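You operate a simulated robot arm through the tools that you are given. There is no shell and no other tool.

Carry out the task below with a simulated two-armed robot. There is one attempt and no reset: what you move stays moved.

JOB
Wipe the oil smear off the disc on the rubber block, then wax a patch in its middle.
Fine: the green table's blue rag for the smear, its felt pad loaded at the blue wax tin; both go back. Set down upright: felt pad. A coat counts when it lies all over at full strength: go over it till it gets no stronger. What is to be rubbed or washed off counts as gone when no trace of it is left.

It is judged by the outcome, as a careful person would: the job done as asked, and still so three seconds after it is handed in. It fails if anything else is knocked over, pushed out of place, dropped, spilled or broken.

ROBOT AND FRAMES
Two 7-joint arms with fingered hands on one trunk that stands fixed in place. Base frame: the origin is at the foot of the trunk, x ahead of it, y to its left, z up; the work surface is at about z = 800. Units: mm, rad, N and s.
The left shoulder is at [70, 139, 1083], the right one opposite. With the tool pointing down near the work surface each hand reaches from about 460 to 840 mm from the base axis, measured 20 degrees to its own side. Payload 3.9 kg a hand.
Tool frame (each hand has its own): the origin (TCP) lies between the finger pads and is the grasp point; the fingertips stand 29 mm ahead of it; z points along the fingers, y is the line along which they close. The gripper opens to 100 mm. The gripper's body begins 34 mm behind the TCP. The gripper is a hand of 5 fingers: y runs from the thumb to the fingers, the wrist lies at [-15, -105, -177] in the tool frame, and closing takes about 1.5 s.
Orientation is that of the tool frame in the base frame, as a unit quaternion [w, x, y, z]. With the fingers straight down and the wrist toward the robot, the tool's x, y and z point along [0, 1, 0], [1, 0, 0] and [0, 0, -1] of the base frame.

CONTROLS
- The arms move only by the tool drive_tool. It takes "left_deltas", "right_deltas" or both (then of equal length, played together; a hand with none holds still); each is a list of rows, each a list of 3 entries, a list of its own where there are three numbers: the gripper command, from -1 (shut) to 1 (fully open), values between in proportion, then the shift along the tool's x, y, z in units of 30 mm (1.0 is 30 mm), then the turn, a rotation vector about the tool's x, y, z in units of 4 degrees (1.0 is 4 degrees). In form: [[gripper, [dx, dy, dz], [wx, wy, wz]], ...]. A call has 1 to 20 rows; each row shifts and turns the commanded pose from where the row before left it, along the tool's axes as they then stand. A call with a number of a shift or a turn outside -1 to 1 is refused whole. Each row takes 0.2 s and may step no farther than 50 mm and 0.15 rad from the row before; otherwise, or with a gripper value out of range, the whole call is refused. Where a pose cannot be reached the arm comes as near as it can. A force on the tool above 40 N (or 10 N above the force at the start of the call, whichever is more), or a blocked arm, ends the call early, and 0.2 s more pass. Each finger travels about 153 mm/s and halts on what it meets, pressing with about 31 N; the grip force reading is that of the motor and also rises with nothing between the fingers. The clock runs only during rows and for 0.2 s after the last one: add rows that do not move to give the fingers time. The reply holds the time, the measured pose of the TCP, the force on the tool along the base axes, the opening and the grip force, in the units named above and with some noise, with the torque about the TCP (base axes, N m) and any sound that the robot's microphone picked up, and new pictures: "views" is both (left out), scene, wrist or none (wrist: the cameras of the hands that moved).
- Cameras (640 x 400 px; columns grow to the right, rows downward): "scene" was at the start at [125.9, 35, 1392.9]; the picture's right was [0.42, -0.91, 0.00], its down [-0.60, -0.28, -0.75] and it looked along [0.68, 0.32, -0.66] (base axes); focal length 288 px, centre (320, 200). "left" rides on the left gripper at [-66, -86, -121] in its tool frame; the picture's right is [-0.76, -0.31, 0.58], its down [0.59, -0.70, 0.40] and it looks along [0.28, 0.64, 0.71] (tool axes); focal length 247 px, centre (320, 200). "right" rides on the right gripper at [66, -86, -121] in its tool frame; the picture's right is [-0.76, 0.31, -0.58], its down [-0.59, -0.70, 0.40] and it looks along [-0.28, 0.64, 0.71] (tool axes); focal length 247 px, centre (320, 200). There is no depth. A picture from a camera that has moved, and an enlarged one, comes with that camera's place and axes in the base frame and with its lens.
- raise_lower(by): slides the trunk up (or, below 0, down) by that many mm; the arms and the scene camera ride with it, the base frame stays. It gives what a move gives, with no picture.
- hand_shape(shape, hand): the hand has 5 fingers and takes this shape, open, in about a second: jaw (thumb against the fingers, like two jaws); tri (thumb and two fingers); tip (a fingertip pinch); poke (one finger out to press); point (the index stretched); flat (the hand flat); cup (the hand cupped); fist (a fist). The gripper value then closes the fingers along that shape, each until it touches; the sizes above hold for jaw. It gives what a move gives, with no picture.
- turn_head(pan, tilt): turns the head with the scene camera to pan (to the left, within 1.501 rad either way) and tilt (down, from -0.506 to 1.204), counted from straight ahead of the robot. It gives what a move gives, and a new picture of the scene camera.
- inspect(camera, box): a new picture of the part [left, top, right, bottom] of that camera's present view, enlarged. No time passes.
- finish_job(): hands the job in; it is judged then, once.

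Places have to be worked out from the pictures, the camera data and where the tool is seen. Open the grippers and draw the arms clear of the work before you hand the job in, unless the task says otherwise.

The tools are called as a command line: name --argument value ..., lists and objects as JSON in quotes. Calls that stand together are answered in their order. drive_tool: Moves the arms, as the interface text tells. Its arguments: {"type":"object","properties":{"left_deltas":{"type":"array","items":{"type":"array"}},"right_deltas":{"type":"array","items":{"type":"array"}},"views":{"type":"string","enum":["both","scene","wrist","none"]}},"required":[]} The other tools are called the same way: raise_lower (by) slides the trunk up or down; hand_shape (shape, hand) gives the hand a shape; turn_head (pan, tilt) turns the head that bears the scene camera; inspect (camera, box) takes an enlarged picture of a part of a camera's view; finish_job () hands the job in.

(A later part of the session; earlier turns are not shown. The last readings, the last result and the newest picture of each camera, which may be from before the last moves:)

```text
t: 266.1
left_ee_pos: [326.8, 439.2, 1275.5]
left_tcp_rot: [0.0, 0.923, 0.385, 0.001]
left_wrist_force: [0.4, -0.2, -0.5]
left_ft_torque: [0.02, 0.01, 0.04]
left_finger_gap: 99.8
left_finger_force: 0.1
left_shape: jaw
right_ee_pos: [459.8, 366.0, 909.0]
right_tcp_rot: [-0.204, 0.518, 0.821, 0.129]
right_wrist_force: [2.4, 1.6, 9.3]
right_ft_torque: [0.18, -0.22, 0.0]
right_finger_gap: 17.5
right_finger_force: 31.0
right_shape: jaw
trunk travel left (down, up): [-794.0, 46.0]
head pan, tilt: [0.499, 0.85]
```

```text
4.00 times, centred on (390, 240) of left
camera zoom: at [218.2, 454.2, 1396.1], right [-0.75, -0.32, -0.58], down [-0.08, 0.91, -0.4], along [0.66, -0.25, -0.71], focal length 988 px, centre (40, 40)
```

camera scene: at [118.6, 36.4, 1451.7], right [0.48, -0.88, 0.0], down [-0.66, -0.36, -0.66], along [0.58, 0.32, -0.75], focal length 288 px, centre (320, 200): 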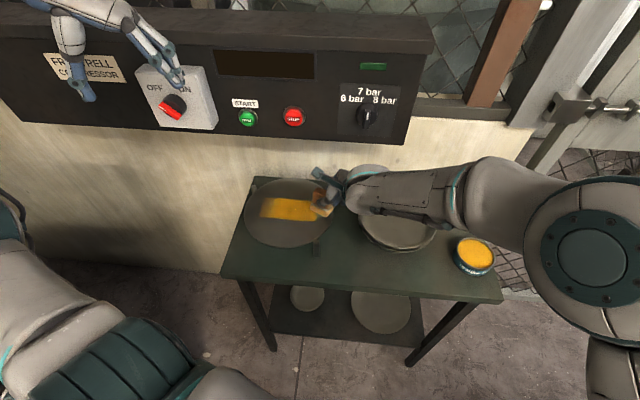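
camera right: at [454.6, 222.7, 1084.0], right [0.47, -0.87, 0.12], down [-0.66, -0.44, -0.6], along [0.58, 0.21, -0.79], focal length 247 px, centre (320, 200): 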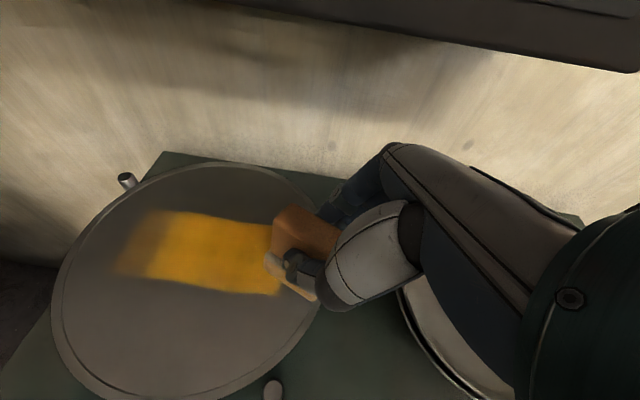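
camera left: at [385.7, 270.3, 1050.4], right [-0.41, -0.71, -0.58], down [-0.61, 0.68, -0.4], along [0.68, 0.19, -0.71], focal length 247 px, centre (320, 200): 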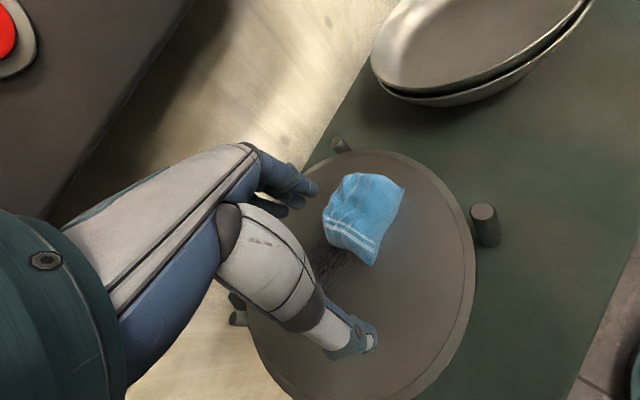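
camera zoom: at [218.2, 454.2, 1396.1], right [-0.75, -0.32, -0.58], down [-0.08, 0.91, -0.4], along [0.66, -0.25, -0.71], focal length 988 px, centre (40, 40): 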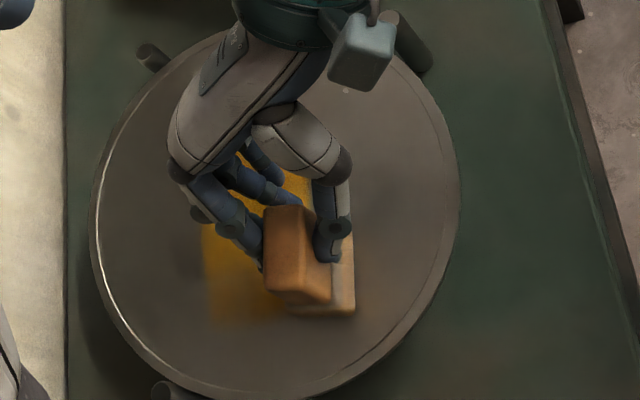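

The pad slid rather than turning the disc. I lift off and look at the whole field.

drive_tool --right_deltas '[[-1, [0.15, 0, -0.28], [0, 0, 0]], [-1, [0.1, 0, -0.4], [0, 0, 0]], [-1, [-0.7, -0.3, -0.4], [0, 0, 0]], [-1, [-0.8, -0.2, -0.45], [0, 0, 0]], [-1, [-0.8, 0.2, -0.45], [0, 0, 0]], [-1, [-0.8, 0.2, -0.45], [0, 0, 0]]]' --views "none"

inspect --camera "left" --box '[330, 190, 450, 290]'

inspect --camera "scene" --box '[250, 175, 330, 240]'

```text
t: 267.5
left_ee_pos: [327.6, 441.5, 1275.7]
left_tcp_rot: [0.0, 0.923, 0.385, 0.0]
left_wrist_force: [0.0, -0.3, 0.4]
left_ft_torque: [0.03, -0.03, 0.0]
left_finger_gap: 99.9
left_finger_force: 0.0
left_shape: jaw
right_ee_pos: [503.6, 266.3, 933.1]
right_tcp_rot: [-0.206, 0.518, 0.82, 0.128]
right_wrist_force: [0.2, -0.3, -0.6]
right_ft_torque: [0.02, -0.01, -0.01]
right_finger_gap: 17.7
right_finger_force: 30.9
right_shape: jaw
trunk travel left (down, up): [-794.0, 46.0]
head pan, tilt: [0.499, 0.85]
```

```text
4.00 times, centred on (390, 240) of left
camera zoom: at [219.7, 454.0, 1395.8], right [-0.75, -0.32, -0.58], down [-0.09, 0.91, -0.4], along [0.66, -0.25, -0.71], focal length 988 px, centre (40, 40)
```

zoom: 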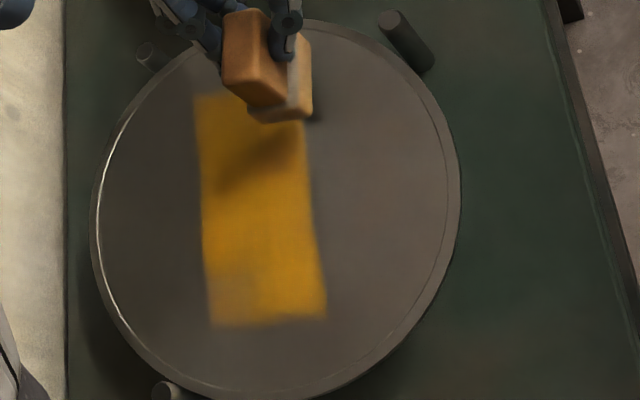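

```text
6.15 times, centred on (290, 208) of scene
camera zoom: at [119.2, 35.8, 1451.7], right [0.48, -0.88, 0.0], down [-0.66, -0.36, -0.66], along [0.58, 0.32, -0.75], focal length 1775 px, centre (505, 154)
```

zoom: 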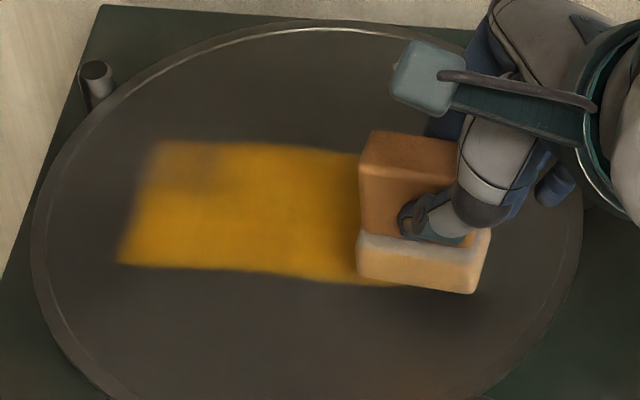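

Almost the entire field is now strong; only the far back-left corner is faint, slightly beyond reach. Pushing at the right end toward the back turns the disc on its block a little, which would bring that corner nearer; I set the pad on the right end and make such a stroke.

drive_tool --right_deltas '[[-1, [-0.017, 0.4, 0.2], [0, 0, 0]], [-1, [-0.12, 0, 0.22], [0, 0, 0]], [-1, [-0.1, 0, 0.19], [0, 0, 0]], [-1, [-0.03, 0, 0.055], [0, 0, 0]], [-1, [-0.022, 0, 0.042], [0, 0, 0]]]' --views "none"

```text
t: 268.7
left_ee_pos: [327.5, 440.6, 1277.2]
left_tcp_rot: [0.0, 0.923, 0.385, 0.002]
left_wrist_force: [0.0, -0.6, -0.6]
left_ft_torque: [0.03, 0.04, -0.01]
left_finger_gap: 99.9
left_finger_force: 0.1
left_shape: jaw
right_ee_pos: [514.2, 274.3, 911.2]
right_tcp_rot: [-0.204, 0.518, 0.821, 0.128]
right_wrist_force: [0.0, -0.3, 0.9]
right_ft_torque: [-0.01, -0.02, 0.01]
right_finger_gap: 17.3
right_finger_force: 31.3
right_shape: jaw
trunk travel left (down, up): [-794.0, 46.0]
head pan, tilt: [0.499, 0.85]
```

Nearly touching. I press and push toward the back in one continuous stroke.

drive_tool --right_deltas '[[-1, [-0.04, 0, 0.076], [0, 0, 0]], [-1, [-0.014, 0.333, -0.009], [0, 0, 0]], [-1, [-0.014, 0.333, -0.009], [0, 0, 0]], [-1, [-0.014, 0.333, -0.009], [0, 0, 0]], [-1, [-0.014, 0.333, -0.009], [0, 0, 0]]]' --views "none"

inspect --camera "left" --box '[330, 190, 450, 290]'

```text
t: 269.9
left_ee_pos: [324.8, 439.5, 1277.1]
left_tcp_rot: [0.001, 0.923, 0.385, 0.003]
left_wrist_force: [0.4, -0.6, 0.9]
left_ft_torque: [-0.02, 0.02, 0.02]
left_finger_gap: 100.0
left_finger_force: 0.1
left_shape: jaw
right_ee_pos: [548.8, 288.8, 911.4]
right_tcp_rot: [-0.205, 0.518, 0.82, 0.128]
right_wrist_force: [-3.4, -0.6, 11.6]
right_ft_torque: [0.13, 0.05, 0.03]
right_finger_gap: 17.3
right_finger_force: 30.9
right_shape: jaw
trunk travel left (down, up): [-794.0, 46.0]
head pan, tilt: [0.499, 0.85]
```

```text
4.00 times, centred on (390, 240) of left
camera zoom: at [216.8, 453.8, 1396.5], right [-0.75, -0.32, -0.58], down [-0.08, 0.91, -0.4], along [0.66, -0.25, -0.71], focal length 988 px, centre (40, 40)
```

zoom: 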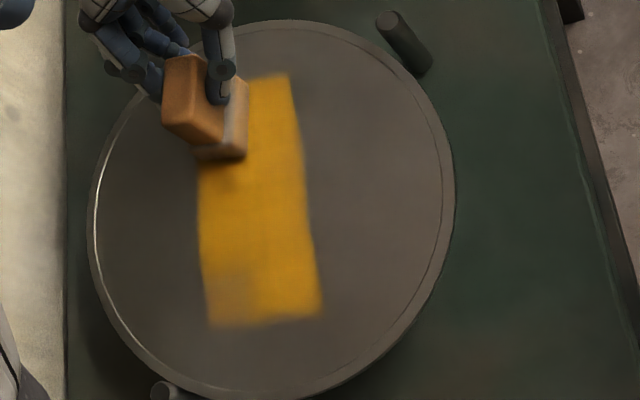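

Each single push turns the disc only ~1.5°. A counter-clockwise loop of the pad over the field adds turning on all four sides while rubbing the coat, so I run one full loop with ~11 N.

drive_tool --right_deltas '[[-1, [0.336, 0.019, 0.178], [0, 0, 0]], [-1, [0.336, 0.019, 0.178], [0, 0, 0]], [-1, [0.336, 0.019, 0.178], [0, 0, 0]], [-1, [0.336, 0.019, 0.178], [0, 0, 0]], [-1, [0.336, 0.019, 0.178], [0, 0, 0]], [-1, [0.336, 0.019, 0.178], [0, 0, 0]], [-1, [0.336, 0.019, 0.178], [0, 0, 0]], [-1, [0.016, -0.377, 0.01], [0, 0, 0]], [-1, [0.016, -0.377, 0.01], [0, 0, 0]], [-1, [0.016, -0.377, 0.01], [0, 0, 0]], [-1, [-0.336, -0.019, -0.178], [0, 0, 0]], [-1, [-0.336, -0.019, -0.178], [0, 0, 0]], [-1, [-0.336, -0.019, -0.178], [0, 0, 0]], [-1, [-0.336, -0.019, -0.178], [0, 0, 0]], [-1, [-0.336, -0.019, -0.178], [0, 0, 0]], [-1, [-0.336, -0.019, -0.178], [0, 0, 0]], [-1, [-0.336, -0.019, -0.178], [0, 0, 0]], [-1, [-0.016, 0.377, -0.01], [0, 0, 0]], [-1, [-0.016, 0.377, -0.01], [0, 0, 0]], [-1, [-0.016, 0.377, -0.01], [0, 0, 0]]]' --views "none"

inspect --camera "left" --box '[330, 190, 450, 290]'

```text
t: 274.1
left_ee_pos: [325.3, 438.1, 1276.9]
left_tcp_rot: [0.001, 0.923, 0.385, 0.002]
left_wrist_force: [0.1, 0.6, 0.3]
left_ft_torque: [0.02, 0.02, 0.02]
left_finger_gap: 100.1
left_finger_force: 0.1
left_shape: jaw
right_ee_pos: [549.6, 288.0, 910.2]
right_tcp_rot: [-0.204, 0.517, 0.821, 0.128]
right_wrist_force: [-3.7, -0.8, 12.9]
right_ft_torque: [0.21, 0.06, 0.08]
right_finger_gap: 17.5
right_finger_force: 30.7
right_shape: jaw
trunk travel left (down, up): [-794.0, 46.0]
head pan, tilt: [0.499, 0.85]
```

```text
4.00 times, centred on (390, 240) of left
camera zoom: at [216.5, 453.7, 1396.6], right [-0.75, -0.32, -0.58], down [-0.08, 0.91, -0.4], along [0.66, -0.25, -0.71], focal length 988 px, centre (40, 40)
```

zoom: 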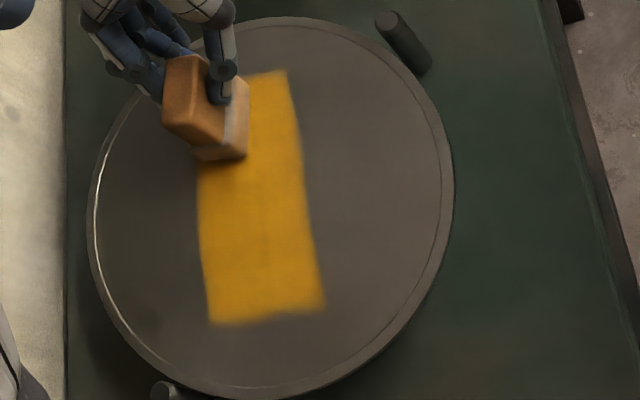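

The whole field now looks strong, including the corner. I lift off to the right and inspect closely.

drive_tool --right_deltas '[[-1, [0.15, 0, -0.28], [0, 0, 0]], [-1, [0.1, 0, -0.4], [0, 0, 0]], [-1, [-0.7, 0, -0.4], [0, 0, 0]], [-1, [-0.8, 0, -0.45], [0, 0, 0]]]' --views "none"

inspect --camera "left" --box '[360, 190, 430, 280]'

inspect --camera "scene" --box '[250, 175, 330, 240]'

inspect --camera "right" --box '[60, 150, 320, 350]'

```text
t: 275.1
left_ee_pos: [327.6, 439.6, 1275.6]
left_tcp_rot: [0.0, 0.923, 0.385, 0.001]
left_wrist_force: [-0.3, -0.1, 0.3]
left_ft_torque: [0.0, -0.03, 0.02]
left_finger_gap: 100.0
left_finger_force: 0.0
left_shape: jaw
right_ee_pos: [575.7, 239.3, 932.2]
right_tcp_rot: [-0.204, 0.518, 0.82, 0.128]
right_wrist_force: [0.1, -0.1, -1.4]
right_ft_torque: [0.0, 0.0, 0.0]
right_finger_gap: 17.3
right_finger_force: 30.6
right_shape: jaw
trunk travel left (down, up): [-794.0, 46.0]
head pan, tilt: [0.499, 0.85]
```

```text
4.44 times, centred on (395, 235) of left
camera zoom: at [219.2, 454.1, 1395.9], right [-0.75, -0.32, -0.58], down [-0.08, 0.91, -0.4], along [0.66, -0.25, -0.71], focal length 1098 px, centre (-13, 44)
```

zoom: 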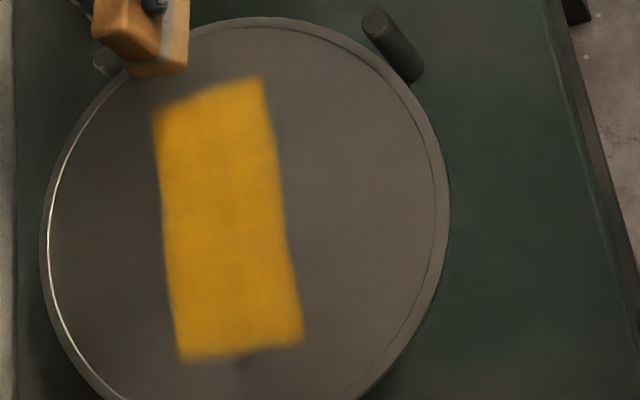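

```text
6.15 times, centred on (290, 208) of scene
camera zoom: at [118.7, 36.0, 1451.7], right [0.48, -0.88, 0.0], down [-0.66, -0.36, -0.66], along [0.58, 0.32, -0.75], focal length 1775 px, centre (505, 154)
```

zoom: 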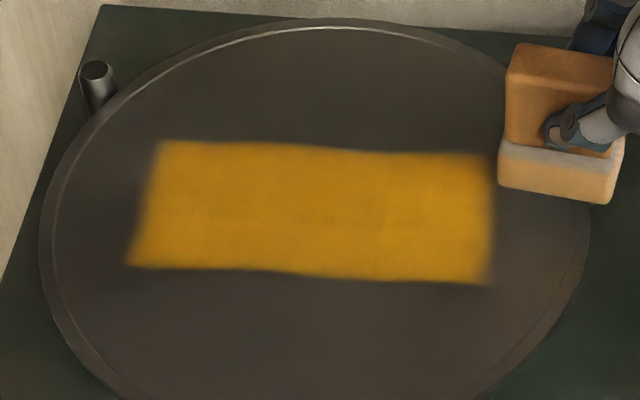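

```text
2.00 times, centred on (190, 250) of right
camera zoom: at [496.5, 202.9, 1068.7], right [0.68, -0.71, 0.15], down [-0.49, -0.6, -0.63], along [0.54, 0.35, -0.76], focal length 494 px, centre (580, 100)
```

zoom: 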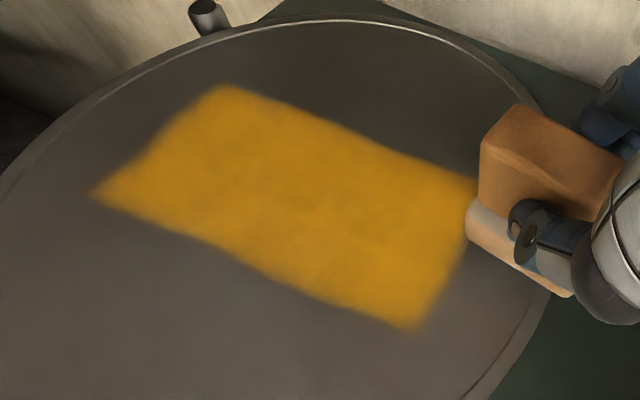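

The field looks uniform. I zoom in on the left-end corners to make sure their strength equals the middle.

inspect --camera "scene" --box '[260, 190, 300, 222]'

inspect --camera "left" --box '[390, 235, 435, 275]'

inspect --camera "scene" --box '[290, 190, 330, 222]'

```text
12.50 times, centred on (280, 206) of scene
camera zoom: at [118.7, 36.0, 1451.7], right [0.48, -0.88, 0.0], down [-0.66, -0.36, -0.66], along [0.58, 0.32, -0.75], focal length 3606 px, centre (820, 125)
```

zoom: 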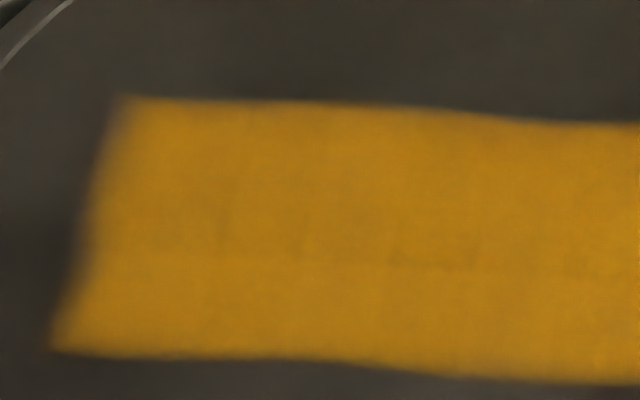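

```text
10.00 times, centred on (412, 255) of left
camera zoom: at [219.2, 454.1, 1395.9], right [-0.75, -0.32, -0.58], down [-0.08, 0.91, -0.4], along [0.66, -0.25, -0.71], focal length 2470 px, centre (-605, -350)
```

zoom: 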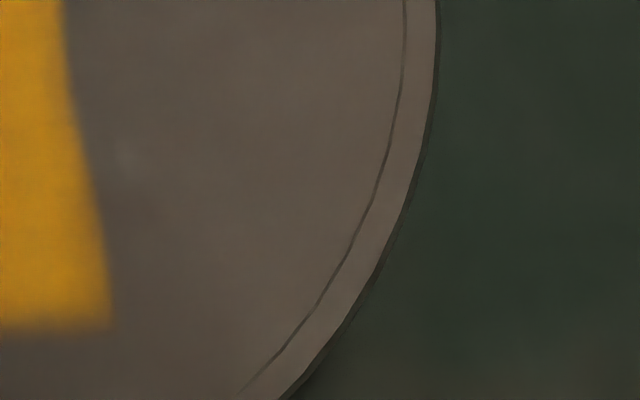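

```text
12.50 times, centred on (310, 206) of scene
camera zoom: at [118.7, 36.0, 1451.7], right [0.48, -0.88, 0.0], down [-0.66, -0.36, -0.66], along [0.58, 0.32, -0.75], focal length 3606 px, centre (445, 125)
```

zoom: 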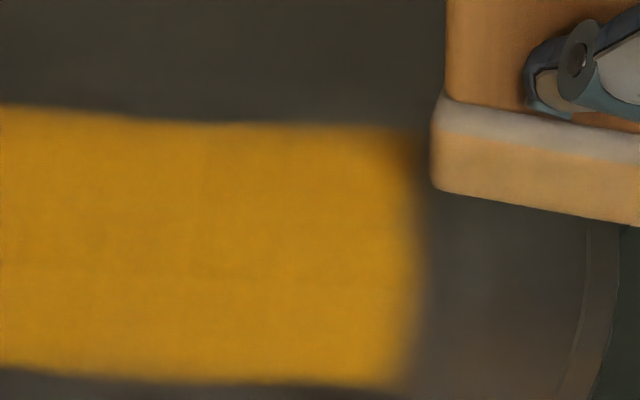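

All ends match the middle in strength. For certainty I make one more full loop with the wax still on the pad; first back onto the field's right end.

drive_tool --right_deltas '[[-1, [0.675, -0.048, 0.6], [0, 0, 0]], [-1, [0.675, -0.048, 0.65], [0, 0, 0]], [-1, [-0.05, 0, 0.1], [0, 0, 0]], [-1, [-0.03, 0, 0.055], [0, 0, 0]]]' --views "none"

```text
t: 276.1
left_ee_pos: [327.4, 441.5, 1275.7]
left_tcp_rot: [0.002, 0.923, 0.385, 0.001]
left_wrist_force: [-0.4, -0.7, 0.3]
left_ft_torque: [-0.02, -0.01, -0.02]
left_finger_gap: 99.8
left_finger_force: 0.1
left_shape: jaw
right_ee_pos: [548.9, 288.5, 912.3]
right_tcp_rot: [-0.205, 0.518, 0.82, 0.128]
right_wrist_force: [-0.8, 0.4, 0.0]
right_ft_torque: [-0.01, 0.01, 0.01]
right_finger_gap: 17.0
right_finger_force: 31.0
right_shape: jaw
trunk travel left (down, up): [-794.0, 46.0]
head pan, tilt: [0.499, 0.85]
```

I press and run the loop again.

drive_tool --right_deltas '[[-1, [-0.055, 0, 0.103], [0, 0, 0]], [-1, [0.336, 0.019, 0.178], [0, 0, 0]], [-1, [0.336, 0.019, 0.178], [0, 0, 0]], [-1, [0.336, 0.019, 0.178], [0, 0, 0]], [-1, [0.336, 0.019, 0.178], [0, 0, 0]], [-1, [0.336, 0.019, 0.178], [0, 0, 0]], [-1, [0.336, 0.019, 0.178], [0, 0, 0]], [-1, [0.336, 0.019, 0.178], [0, 0, 0]], [-1, [0.016, -0.377, 0.01], [0, 0, 0]], [-1, [0.016, -0.377, 0.01], [0, 0, 0]], [-1, [0.2, -0.377, 0.1], [0, 0, 0]], [-1, [0.2, 0, 0.1], [0, 0, 0]], [-1, [-0.336, -0.019, -0.178], [0, 0, 0]], [-1, [-0.336, -0.019, -0.178], [0, 0, 0]], [-1, [-0.336, -0.019, -0.178], [0, 0, 0]], [-1, [-0.336, -0.019, -0.178], [0, 0, 0]], [-1, [-0.336, -0.019, -0.178], [0, 0, 0]], [-1, [-0.336, -0.019, -0.178], [0, 0, 0]], [-1, [-0.336, -0.019, -0.178], [0, 0, 0]], [-1, [-0.336, -0.019, -0.178], [0, 0, 0]]]' --views "none"

inspect --camera "left" --box '[330, 190, 450, 290]'

```text
t: 280.3
left_ee_pos: [325.9, 440.2, 1276.0]
left_tcp_rot: [0.002, 0.923, 0.386, 0.001]
left_wrist_force: [-0.4, 0.1, -0.8]
left_ft_torque: [0.04, 0.03, -0.02]
left_finger_gap: 99.8
left_finger_force: 0.1
left_shape: jaw
right_ee_pos: [515.4, 274.5, 909.6]
right_tcp_rot: [-0.205, 0.518, 0.82, 0.128]
right_wrist_force: [-1.0, 1.8, 8.0]
right_ft_torque: [0.19, -0.1, 0.07]
right_finger_gap: 17.0
right_finger_force: 31.0
right_shape: jaw
trunk travel left (down, up): [-794.0, 46.0]
head pan, tilt: [0.499, 0.85]
```

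```text
4.00 times, centred on (390, 240) of left
camera zoom: at [217.7, 454.6, 1396.0], right [-0.75, -0.32, -0.58], down [-0.08, 0.91, -0.4], along [0.66, -0.25, -0.71], focal length 988 px, centre (40, 40)
```

zoom: 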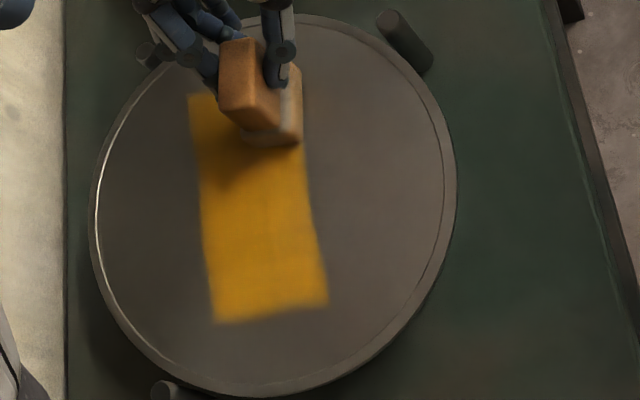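

The coat is even and no longer changes. The pad now stands at the field's right end; I ease the pressure and release it there to regrip it vertically for the return.

drive_tool --right_deltas '[[-1, [0.025, 0, -0.047], [0, 0, 0]], [-0.6, [0, 0, 0], [0, 0, 0]], [-0.4, [0, 0, 0], [0, 0, 0]], [-0.2, [0, 0, 0], [0, 0, 0]], [-0.04, [0, 0, 0], [0, 0, 0]], [-0.04, [0, 0, 0], [0, 0, 0]]]' --views "none"

inspect --camera "left" --box '[350, 180, 430, 250]'

inspect --camera "scene" --box '[275, 170, 345, 240]'

```text
t: 281.7
left_ee_pos: [327.3, 441.2, 1275.3]
left_tcp_rot: [0.001, 0.923, 0.385, 0.0]
left_wrist_force: [-1.0, 0.2, 0.1]
left_ft_torque: [0.01, 0.01, 0.01]
left_finger_gap: 99.9
left_finger_force: 0.0
left_shape: jaw
right_ee_pos: [516.3, 276.1, 910.5]
right_tcp_rot: [-0.204, 0.518, 0.821, 0.128]
right_wrist_force: [0.7, 0.2, 0.2]
right_ft_torque: [-0.01, 0.0, -0.02]
right_finger_gap: 47.4
right_finger_force: 0.1
right_shape: jaw
trunk travel left (down, up): [-794.0, 46.0]
head pan, tilt: [0.499, 0.85]
```

```text
5.71 times, centred on (390, 215) of left
camera zoom: at [218.9, 455.1, 1395.6], right [-0.75, -0.32, -0.58], down [-0.08, 0.91, -0.4], along [0.66, -0.25, -0.71], focal length 1411 px, centre (-80, 114)
```

zoom: 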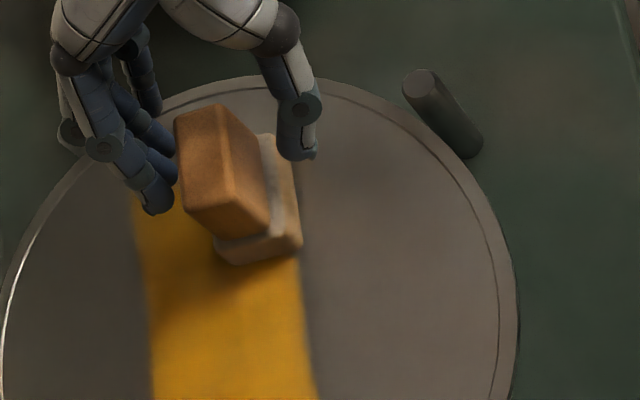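

```text
5.71 times, centred on (310, 205) of scene
camera zoom: at [118.5, 37.0, 1451.7], right [0.48, -0.88, 0.0], down [-0.66, -0.36, -0.66], along [0.58, 0.32, -0.75], focal length 1648 px, centre (377, 171)
```

zoom: 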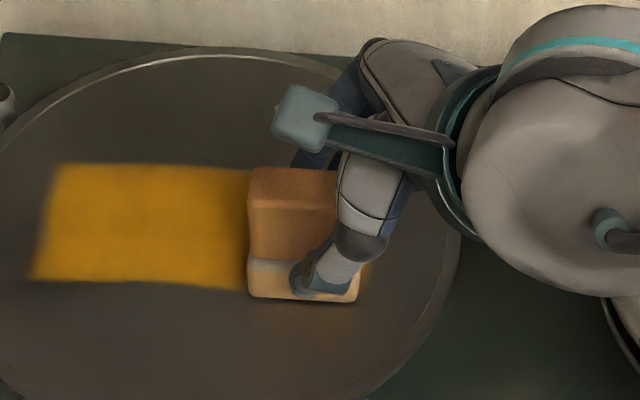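

The pad stands upright on the disc, free. I lift the hand straight up 60 mm and take out the roll.

drive_tool --right_deltas '[[-0.04, [0.15, 0, -0.29], [0, 0, 0]], [-0.04, [0.312, 0, -0.588], [0, 0, 0]], [-0.04, [0.312, 0, -0.588], [0, 0, 0]], [-0.04, [0.16, 0, -0.3], [0, 0, 0]], [-0.04, [0, 0, 0], [0, -0.777, 0]], [-0.04, [0, 0, 0], [0, -0.777, 0]], [-0.04, [0, 0, 0], [0, -0.777, 0]], [-0.04, [0, 0, 0], [0, -0.777, 0]], [-0.04, [0, 0, 0], [0, -0.777, 0]], [-0.04, [0, 0, 0], [0, -0.777, 0]], [-0.04, [0, 0, 0], [0, -0.777, 0]], [-0.04, [0, 0, 0], [0, -0.777, 0]], [-0.04, [0, 0, 0], [0, -0.777, 0]]]' --views "both"

inspect --camera "left" --box '[350, 180, 430, 250]'

```text
t: 284.5
left_ee_pos: [327.2, 440.5, 1276.0]
left_tcp_rot: [0.002, 0.923, 0.385, 0.001]
left_wrist_force: [-0.1, -0.1, 0.2]
left_ft_torque: [0.01, -0.03, -0.02]
left_finger_gap: 99.9
left_finger_force: 0.2
left_shape: jaw
right_ee_pos: [523.4, 272.4, 976.0]
right_tcp_rot: [0.0, 0.538, 0.843, 0.005]
right_wrist_force: [0.8, 1.0, 0.0]
right_ft_torque: [0.02, 0.0, 0.0]
right_finger_gap: 47.4
right_finger_force: 0.1
right_shape: jaw
trunk travel left (down, up): [-794.0, 46.0]
head pan, tilt: [0.499, 0.85]
camera scene: at [118.3, 37.3, 1451.7], right [0.48, -0.88, 0.0], down [-0.66, -0.36, -0.66], along [0.58, 0.32, -0.75], focal length 288 px, centre (320, 200)
camera right: at [415.4, 294.7, 1097.8], right [0.6, -0.56, 0.57], down [-0.39, -0.83, -0.41], along [0.7, 0.02, -0.71], focal length 247 px, centre (320, 200)
```

scene: 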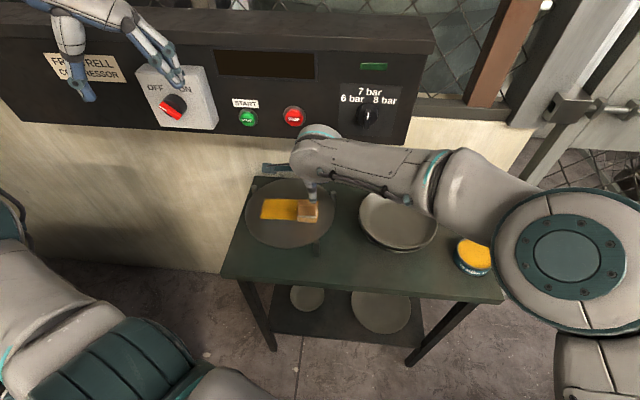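
right: 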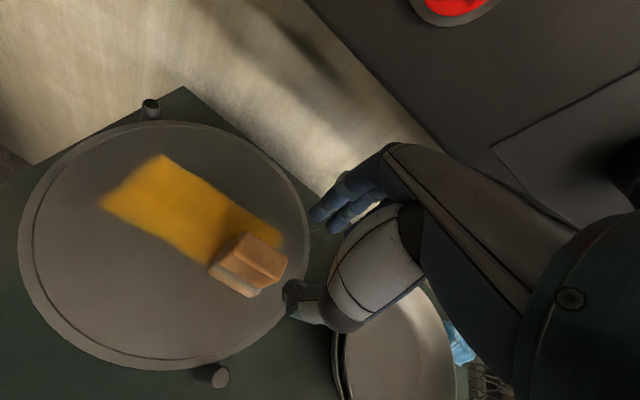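

```text
5.71 times, centred on (390, 215) of left
camera zoom: at [218.8, 455.4, 1395.5], right [-0.75, -0.32, -0.58], down [-0.08, 0.91, -0.4], along [0.66, -0.25, -0.71], focal length 1411 px, centre (-80, 114)
```

zoom: 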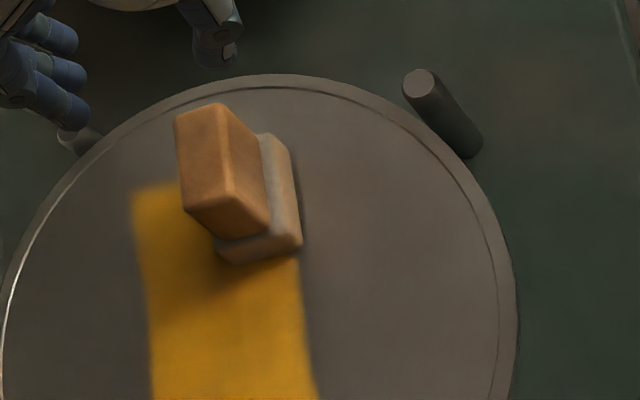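

The hand is vertical at yaw ≈25°, above-right of the pad. I measure the pad's exact place.

inspect --camera "scene" --box '[280, 175, 340, 235]'

inspect --camera "right" --box '[180, 200, 330, 330]'

```text
6.67 times, centred on (310, 205) of scene
camera zoom: at [118.3, 37.3, 1451.7], right [0.48, -0.88, 0.0], down [-0.66, -0.36, -0.66], along [0.58, 0.32, -0.75], focal length 1923 px, centre (387, 167)
```

zoom: 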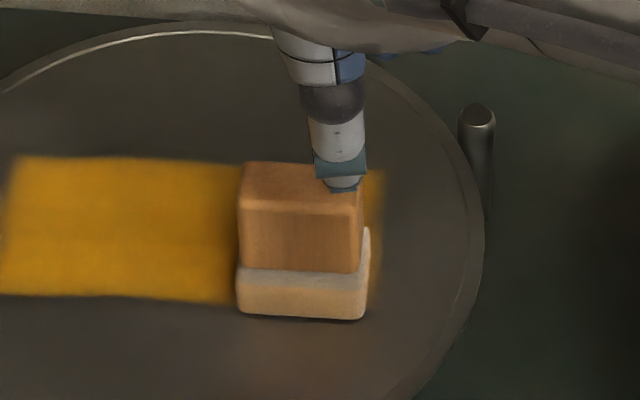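

```text
3.08 times, centred on (255, 265) of right
camera zoom: at [415.4, 294.7, 1097.8], right [0.6, -0.56, 0.57], down [-0.39, -0.83, -0.41], along [0.7, 0.02, -0.71], focal length 760 px, centre (520, 0)
```

zoom: 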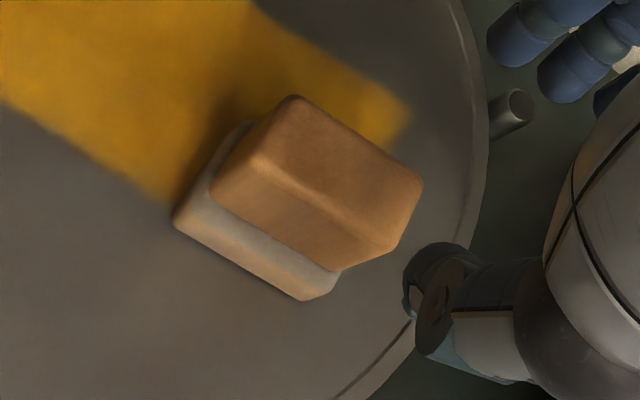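

The pad's centre is near (510.5, 288) with its faces at yaw ≈24°. I move over it and lower to z≈945.

drive_tool --right_deltas '[[-0.04, [0.327, -0.085, 0.4], [0, 0, 0.15]], [-0.04, [0.327, -0.085, 0.6], [0, 0, 0.15]], [-0.04, [0, 0, 0], [0, 0, 0]]]' --views "wrist"

inspect --camera "left" --box '[350, 180, 430, 250]'

inspect --camera "right" --box '[200, 180, 380, 380]'

```text
t: 285.3
left_ee_pos: [325.8, 440.0, 1276.4]
left_tcp_rot: [0.0, 0.923, 0.385, 0.002]
left_wrist_force: [0.2, -0.2, 0.3]
left_ft_torque: [0.03, -0.02, 0.02]
left_finger_gap: 99.8
left_finger_force: 0.1
left_shape: jaw
right_ee_pos: [502.4, 291.0, 940.4]
right_tcp_rot: [0.0, 0.542, 0.841, -0.001]
right_wrist_force: [-0.6, -0.6, 0.0]
right_ft_torque: [0.02, 0.02, -0.01]
right_finger_gap: 47.6
right_finger_force: 0.1
right_shape: jaw
trunk travel left (down, up): [-794.0, 46.0]
head pan, tilt: [0.499, 0.85]
camera right: at [397.0, 314.9, 1060.5], right [0.59, -0.56, 0.58], down [-0.4, -0.83, -0.4], along [0.7, 0.0, -0.71], focal length 247 px, centre (320, 200)
```

right: 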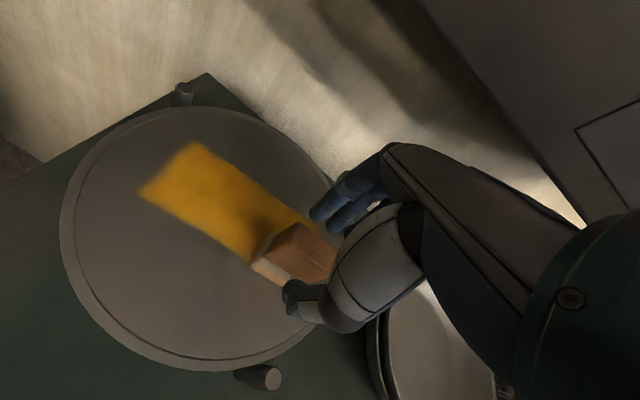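

```text
5.71 times, centred on (390, 215) of left
camera zoom: at [218.7, 454.5, 1395.8], right [-0.75, -0.32, -0.58], down [-0.08, 0.91, -0.4], along [0.66, -0.25, -0.71], focal length 1411 px, centre (-80, 114)
```

zoom: 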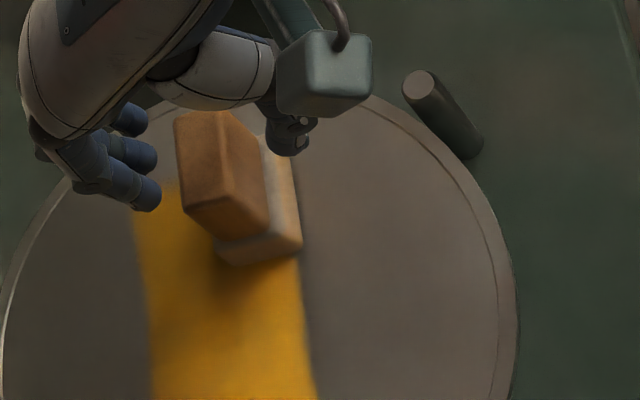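

```text
2.00 times, centred on (290, 280) of right
camera zoom: at [397.0, 314.9, 1060.5], right [0.59, -0.56, 0.58], down [-0.4, -0.83, -0.4], along [0.7, 0.0, -0.71], focal length 494 px, centre (380, 40)
```

zoom: 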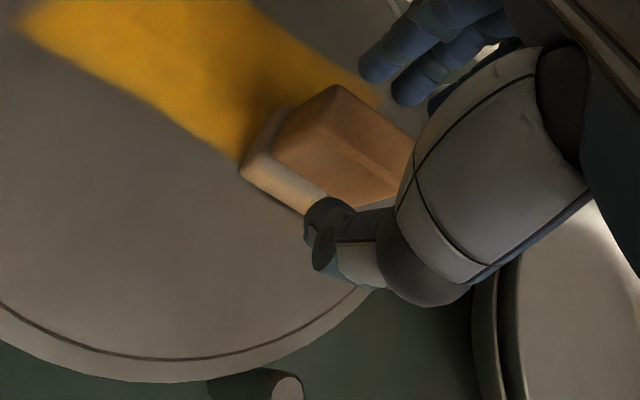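

Close: I nudge 4 mm toward the back and lower to z≈915 around the handle.

drive_tool --right_deltas '[[-0.04, [-0.08, 0.13, 0.2], [0, 0, 0]], [-0.04, [0, 0, 0.35], [0, 0, 0]], [-0.04, [0, 0, 0.3], [0, 0, 0]]]' --views "none"

inspect --camera "left" --box '[350, 180, 430, 250]'

inspect --camera "right" --box '[200, 180, 380, 380]'

```text
t: 286.1
left_ee_pos: [328.5, 441.2, 1274.7]
left_tcp_rot: [0.002, 0.923, 0.385, 0.0]
left_wrist_force: [0.2, 0.3, -0.5]
left_ft_torque: [0.0, 0.01, -0.01]
left_finger_gap: 99.9
left_finger_force: 0.1
left_shape: jaw
right_ee_pos: [508.9, 291.0, 915.8]
right_tcp_rot: [0.001, 0.542, 0.84, -0.002]
right_wrist_force: [0.0, -0.3, -0.1]
right_ft_torque: [0.02, 0.0, -0.02]
right_finger_gap: 47.4
right_finger_force: 0.0
right_shape: jaw
trunk travel left (down, up): [-794.0, 46.0]
head pan, tilt: [0.499, 0.85]
```

```text
5.71 times, centred on (390, 215) of left
camera zoom: at [219.2, 455.2, 1395.5], right [-0.75, -0.32, -0.58], down [-0.09, 0.91, -0.4], along [0.66, -0.25, -0.71], focal length 1411 px, centre (-80, 114)
```

zoom: 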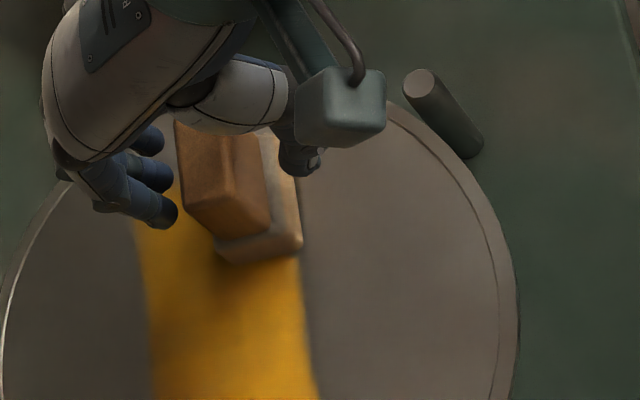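

```text
2.00 times, centred on (290, 280) of right
camera zoom: at [402.4, 314.9, 1035.8], right [0.59, -0.56, 0.58], down [-0.4, -0.83, -0.4], along [0.7, 0.0, -0.71], focal length 494 px, centre (380, 40)
```

zoom: 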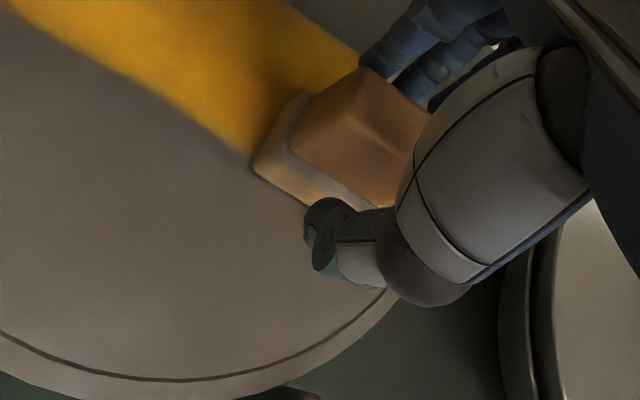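

Well straddled. I lower to z≈903 and close.

drive_tool --right_deltas '[[-0.04, [0, 0, 0.22], [0, 0, 0]], [-0.04, [0, 0, 0.2], [0, 0, 0]], [-0.3, [0, 0, 0], [0, 0, 0]], [-0.5, [0, 0, 0], [0, 0, 0]], [-0.7, [0, 0, 0], [0, 0, 0]], [-1, [0, 0, 0], [0, 0, 0]], [-1, [0, 0, 0], [0, 0, 0]], [-1, [0, 0, 0], [0, 0, 0]], [-1, [0, 0, 0], [0, 0, 0]]]' --views "wrist"

inspect --camera "left" --box '[350, 180, 430, 250]'

```text
t: 288.1
left_ee_pos: [325.9, 439.5, 1276.5]
left_tcp_rot: [0.001, 0.923, 0.386, 0.001]
left_wrist_force: [-0.9, 0.9, -0.3]
left_ft_torque: [0.02, 0.01, -0.06]
left_finger_gap: 99.8
left_finger_force: 0.1
left_shape: jaw
right_ee_pos: [507.4, 291.0, 902.8]
right_tcp_rot: [0.0, 0.543, 0.84, -0.001]
right_wrist_force: [-0.5, -0.2, 3.1]
right_ft_torque: [-0.02, -0.03, -0.03]
right_finger_gap: 20.5
right_finger_force: 30.5
right_shape: jaw
trunk travel left (down, up): [-794.0, 46.0]
head pan, tilt: [0.499, 0.85]
camera right: at [401.8, 314.4, 1023.6], right [0.59, -0.56, 0.58], down [-0.4, -0.83, -0.4], along [0.7, 0.0, -0.71], focal length 247 px, centre (320, 200)
```

right: 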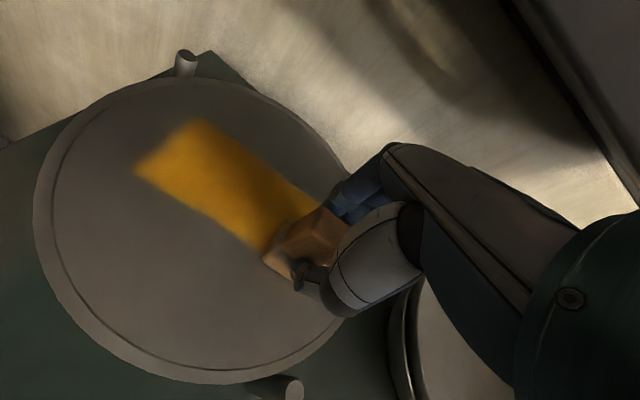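

```text
5.71 times, centred on (390, 215) of left
camera zoom: at [218.4, 454.8, 1395.8], right [-0.75, -0.32, -0.58], down [-0.08, 0.91, -0.4], along [0.66, -0.25, -0.71], focal length 1411 px, centre (-80, 114)
```

zoom: 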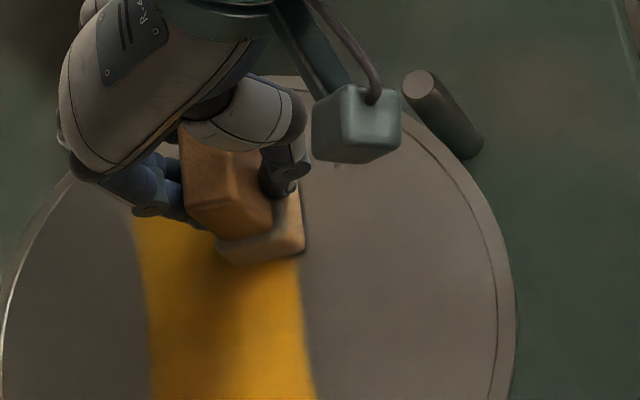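

Gripped (20.5 mm, 31 N) at TCP z≈903. I compare how it sits in the hand with the first grip, to return it to the same spot.

inspect --camera "right" --box '[200, 180, 380, 380]'

```text
2.00 times, centred on (290, 280) of right
camera zoom: at [401.8, 314.4, 1023.6], right [0.59, -0.56, 0.58], down [-0.4, -0.83, -0.4], along [0.7, 0.0, -0.71], focal length 494 px, centre (380, 40)
```

zoom: 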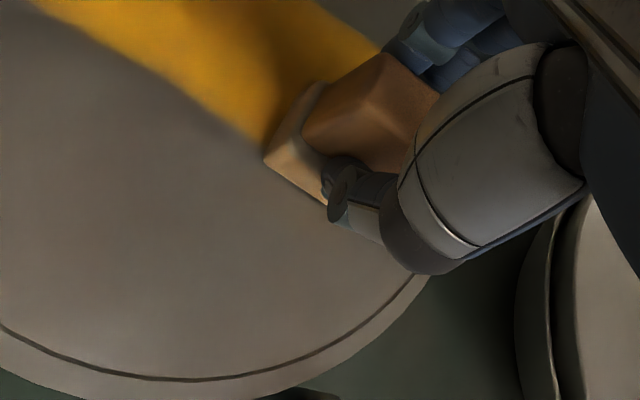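

It sits practically identically in the hand as in the first grip, so the recorded pose will restore its place. I lift it straight off the disc.

drive_tool --right_deltas '[[-1, [0, 0, -0.2], [0, 0, 0]], [-1, [0, 0, -0.5], [0, 0, 0]], [-1, [0, 0, -0.7], [0, 0, 0]], [-1, [0, 0, -0.2], [0, 0, 0.5]], [-1, [0, 0, 0], [0, 0, 0.47]]]' --views "both"

inspect --camera "left" --box '[340, 180, 440, 280]'

```text
t: 289.3
left_ee_pos: [327.2, 440.4, 1275.2]
left_tcp_rot: [0.002, 0.923, 0.385, 0.0]
left_wrist_force: [-0.2, 0.2, 0.8]
left_ft_torque: [-0.05, -0.01, 0.03]
left_finger_gap: 99.9
left_finger_force: 0.1
left_shape: jaw
right_ee_pos: [508.4, 289.5, 949.6]
right_tcp_rot: [0.0, 0.571, 0.821, -0.001]
right_wrist_force: [0.0, -0.4, -0.6]
right_ft_torque: [0.01, 0.01, 0.01]
right_finger_gap: 20.3
right_finger_force: 30.9
right_shape: jaw
trunk travel left (down, up): [-794.0, 46.0]
head pan, tilt: [0.499, 0.85]
camera scene: at [118.6, 37.0, 1451.7], right [0.48, -0.88, 0.0], down [-0.66, -0.36, -0.66], along [0.58, 0.32, -0.75], focal length 288 px, centre (320, 200)
camera right: at [403.9, 321.6, 1071.2], right [0.55, -0.6, 0.58], down [-0.45, -0.8, -0.4], along [0.7, -0.04, -0.71], focal length 247 px, centre (320, 200)
```

scene: 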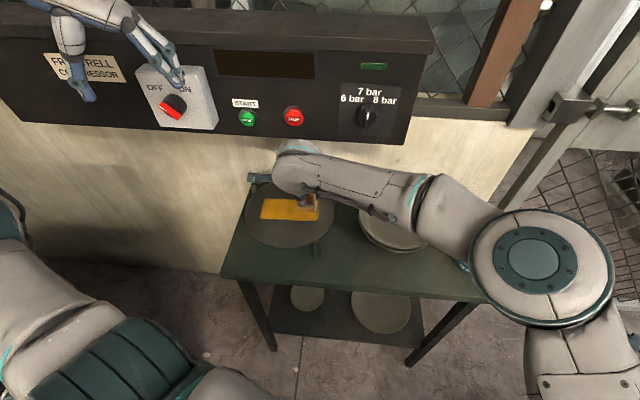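
right: 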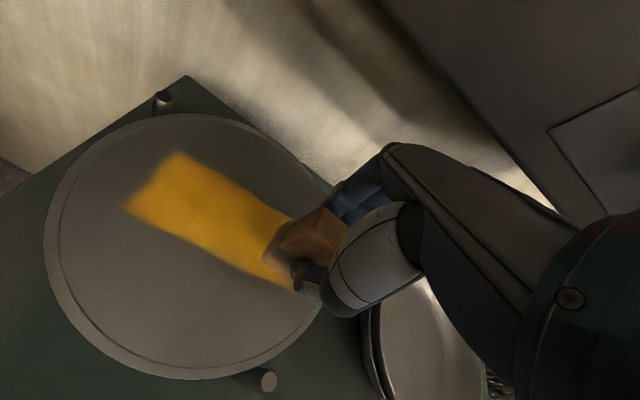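

```text
4.00 times, centred on (390, 230) of left
camera zoom: at [219.1, 455.1, 1395.5], right [-0.75, -0.32, -0.58], down [-0.08, 0.91, -0.4], along [0.66, -0.25, -0.71], focal length 988 px, centre (40, 80)
```

zoom: 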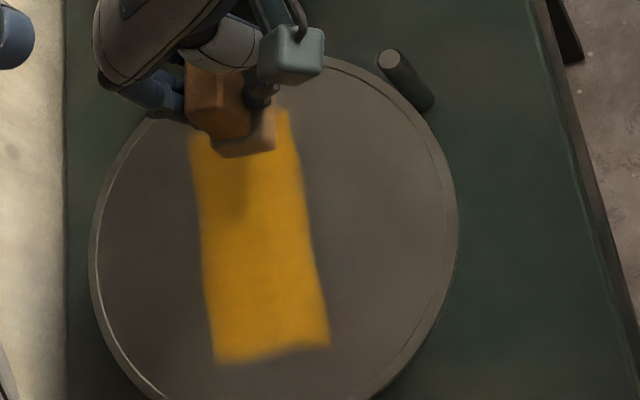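

The coat is intact and the pad hangs upright. I carry it back over the plates toward its place.

drive_tool --right_deltas '[[-1, [-0.5, 0.07, -0.1], [0, 0, 0]], [-1, [-0.9, 0.133, -0.017], [0, 0, 0]], [-1, [-0.9, 0.133, -0.017], [0, 0, 0]], [-1, [-0.9, 0.133, -0.017], [0, 0, 0]], [-1, [-0.9, 0.133, -0.017], [0, 0, 0]], [-1, [-0.9, 0.133, -0.017], [0, 0, 0]], [-1, [-0.9, 0.133, -0.017], [0, 0, 0]], [-1, [-0.9, 0.133, -0.017], [0, 0, 0]], [-1, [-0.9, 0.133, -0.017], [0, 0, 0]], [-1, [-0.9, 0.133, -0.017], [0, 0, 0]], [-1, [-0.832, 0.086, 0.083], [0, 0, 0]], [-1, [-0.832, 0.086, 0.083], [0, 0, 0]], [-1, [-0.832, 0.086, 0.083], [0, 0, 0]], [-1, [-0.832, 0.086, 0.083], [0, 0, 0]]]' --views "none"

```text
t: 292.3
left_ee_pos: [328.2, 440.1, 1275.5]
left_tcp_rot: [0.001, 0.923, 0.385, 0.001]
left_wrist_force: [0.2, -0.7, 0.2]
left_ft_torque: [-0.03, 0.02, 0.02]
left_finger_gap: 100.0
left_finger_force: 0.0
left_shape: jaw
right_ee_pos: [677.7, -29.8, 947.5]
right_tcp_rot: [0.0, 0.57, 0.822, -0.001]
right_wrist_force: [0.2, -0.2, 0.0]
right_ft_torque: [0.01, 0.04, -0.01]
right_finger_gap: 20.3
right_finger_force: 30.7
right_shape: jaw
trunk travel left (down, up): [-794.0, 46.0]
head pan, tilt: [0.499, 0.85]
```

On to above the pad's original spot.

drive_tool --right_deltas '[[-1, [-0.687, 0.088, 0.194], [0, 0, 0]], [-1, [-0.687, 0.088, 0.194], [0, 0, 0]], [-1, [-0.687, 0.088, 0.194], [0, 0, 0]], [-1, [0, 0, 0], [0, 0, 0]]]' --views "both"

inspect --camera "right" --box '[180, 150, 380, 370]'

```text
t: 293.3
left_ee_pos: [327.6, 440.5, 1275.5]
left_tcp_rot: [0.001, 0.923, 0.385, 0.0]
left_wrist_force: [0.5, -0.4, -0.8]
left_ft_torque: [-0.02, 0.0, 0.02]
left_finger_gap: 99.9
left_finger_force: 0.1
left_shape: jaw
right_ee_pos: [707.3, -84.3, 931.0]
right_tcp_rot: [-0.001, 0.57, 0.822, -0.001]
right_wrist_force: [-0.2, 0.1, -1.8]
right_ft_torque: [-0.04, 0.0, -0.02]
right_finger_gap: 20.5
right_finger_force: 31.0
right_shape: jaw
trunk travel left (down, up): [-794.0, 46.0]
head pan, tilt: [0.499, 0.85]
camera scene: at [118.4, 37.1, 1451.7], right [0.48, -0.88, 0.0], down [-0.66, -0.36, -0.66], along [0.58, 0.32, -0.75], focal length 288 px, centre (320, 200)
camera right: at [603.7, -52.6, 1051.5], right [0.55, -0.6, 0.58], down [-0.45, -0.8, -0.4], along [0.7, -0.04, -0.71], focal length 247 px, centre (320, 200)
```

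scene: 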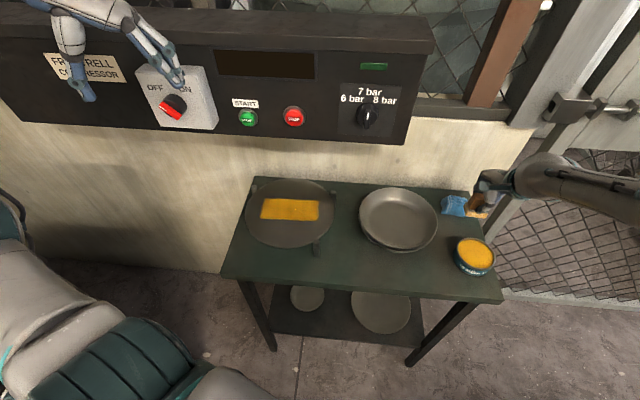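
right: 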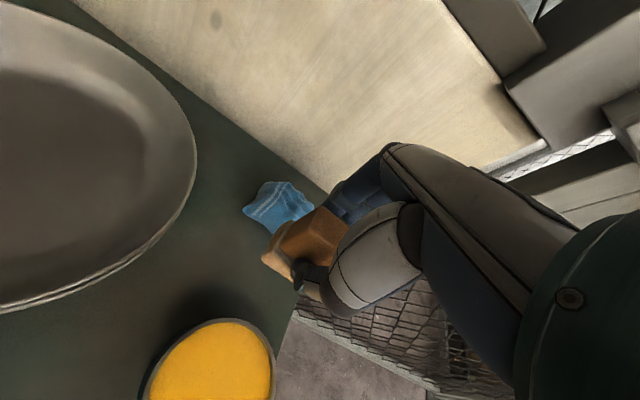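

```text
1.82 times, centred on (280, 260) of right
camera zoom: at [603.7, -52.6, 1051.5], right [0.55, -0.6, 0.58], down [-0.45, -0.8, -0.4], along [0.7, -0.04, -0.71], focal length 449 px, centre (393, 91)
```

zoom: 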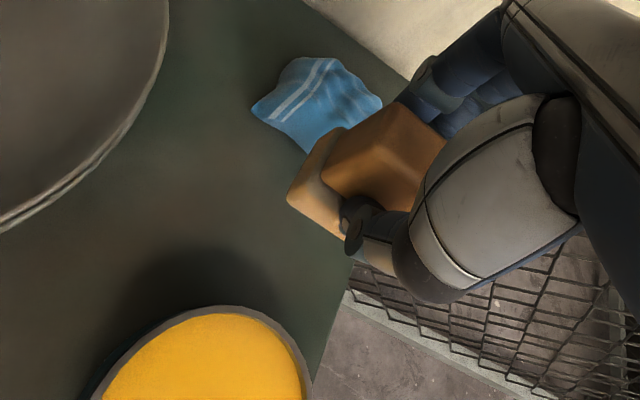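

Right above its spot; rag and tin are clear. I lower it to just above the table.

drive_tool --right_deltas '[[-1, [0, -0.02, 0.5], [0, 0, 0]], [-1, [0, 0, 0.7], [0, 0, 0]], [-1, [0, 0, 0.7], [0, 0, 0]], [-1, [0, 0, 0.5], [0, 0, 0]], [-1, [0, 0, 0], [0, 0, 0]]]' --views "none"

inspect --camera "scene" --box '[430, 170, 510, 260]'

```text
t: 294.5
left_ee_pos: [328.1, 440.3, 1276.7]
left_tcp_rot: [0.002, 0.923, 0.385, 0.0]
left_wrist_force: [-0.3, 0.6, -0.1]
left_ft_torque: [-0.02, 0.02, -0.01]
left_finger_gap: 99.8
left_finger_force: 0.1
left_shape: jaw
right_ee_pos: [706.5, -84.2, 858.1]
right_tcp_rot: [0.0, 0.571, 0.821, -0.002]
right_wrist_force: [0.1, -0.5, -0.8]
right_ft_torque: [-0.02, -0.02, -0.03]
right_finger_gap: 20.3
right_finger_force: 30.9
right_shape: jaw
trunk travel left (down, up): [-794.0, 46.0]
head pan, tilt: [0.499, 0.85]
```

```text
4.44 times, centred on (470, 215) of scene
camera zoom: at [118.3, 37.0, 1451.7], right [0.48, -0.88, 0.0], down [-0.66, -0.36, -0.66], along [0.58, 0.32, -0.75], focal length 1282 px, centre (-347, 133)
```

zoom: 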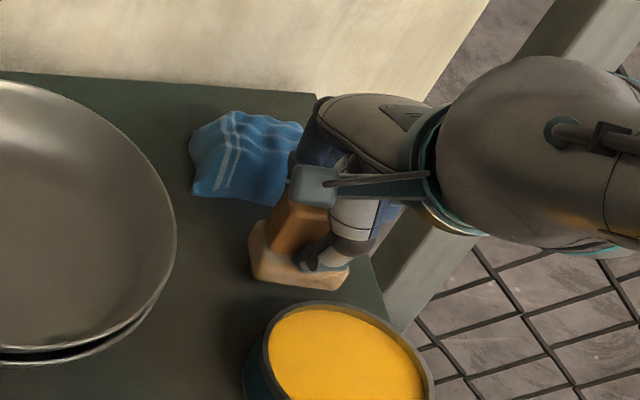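

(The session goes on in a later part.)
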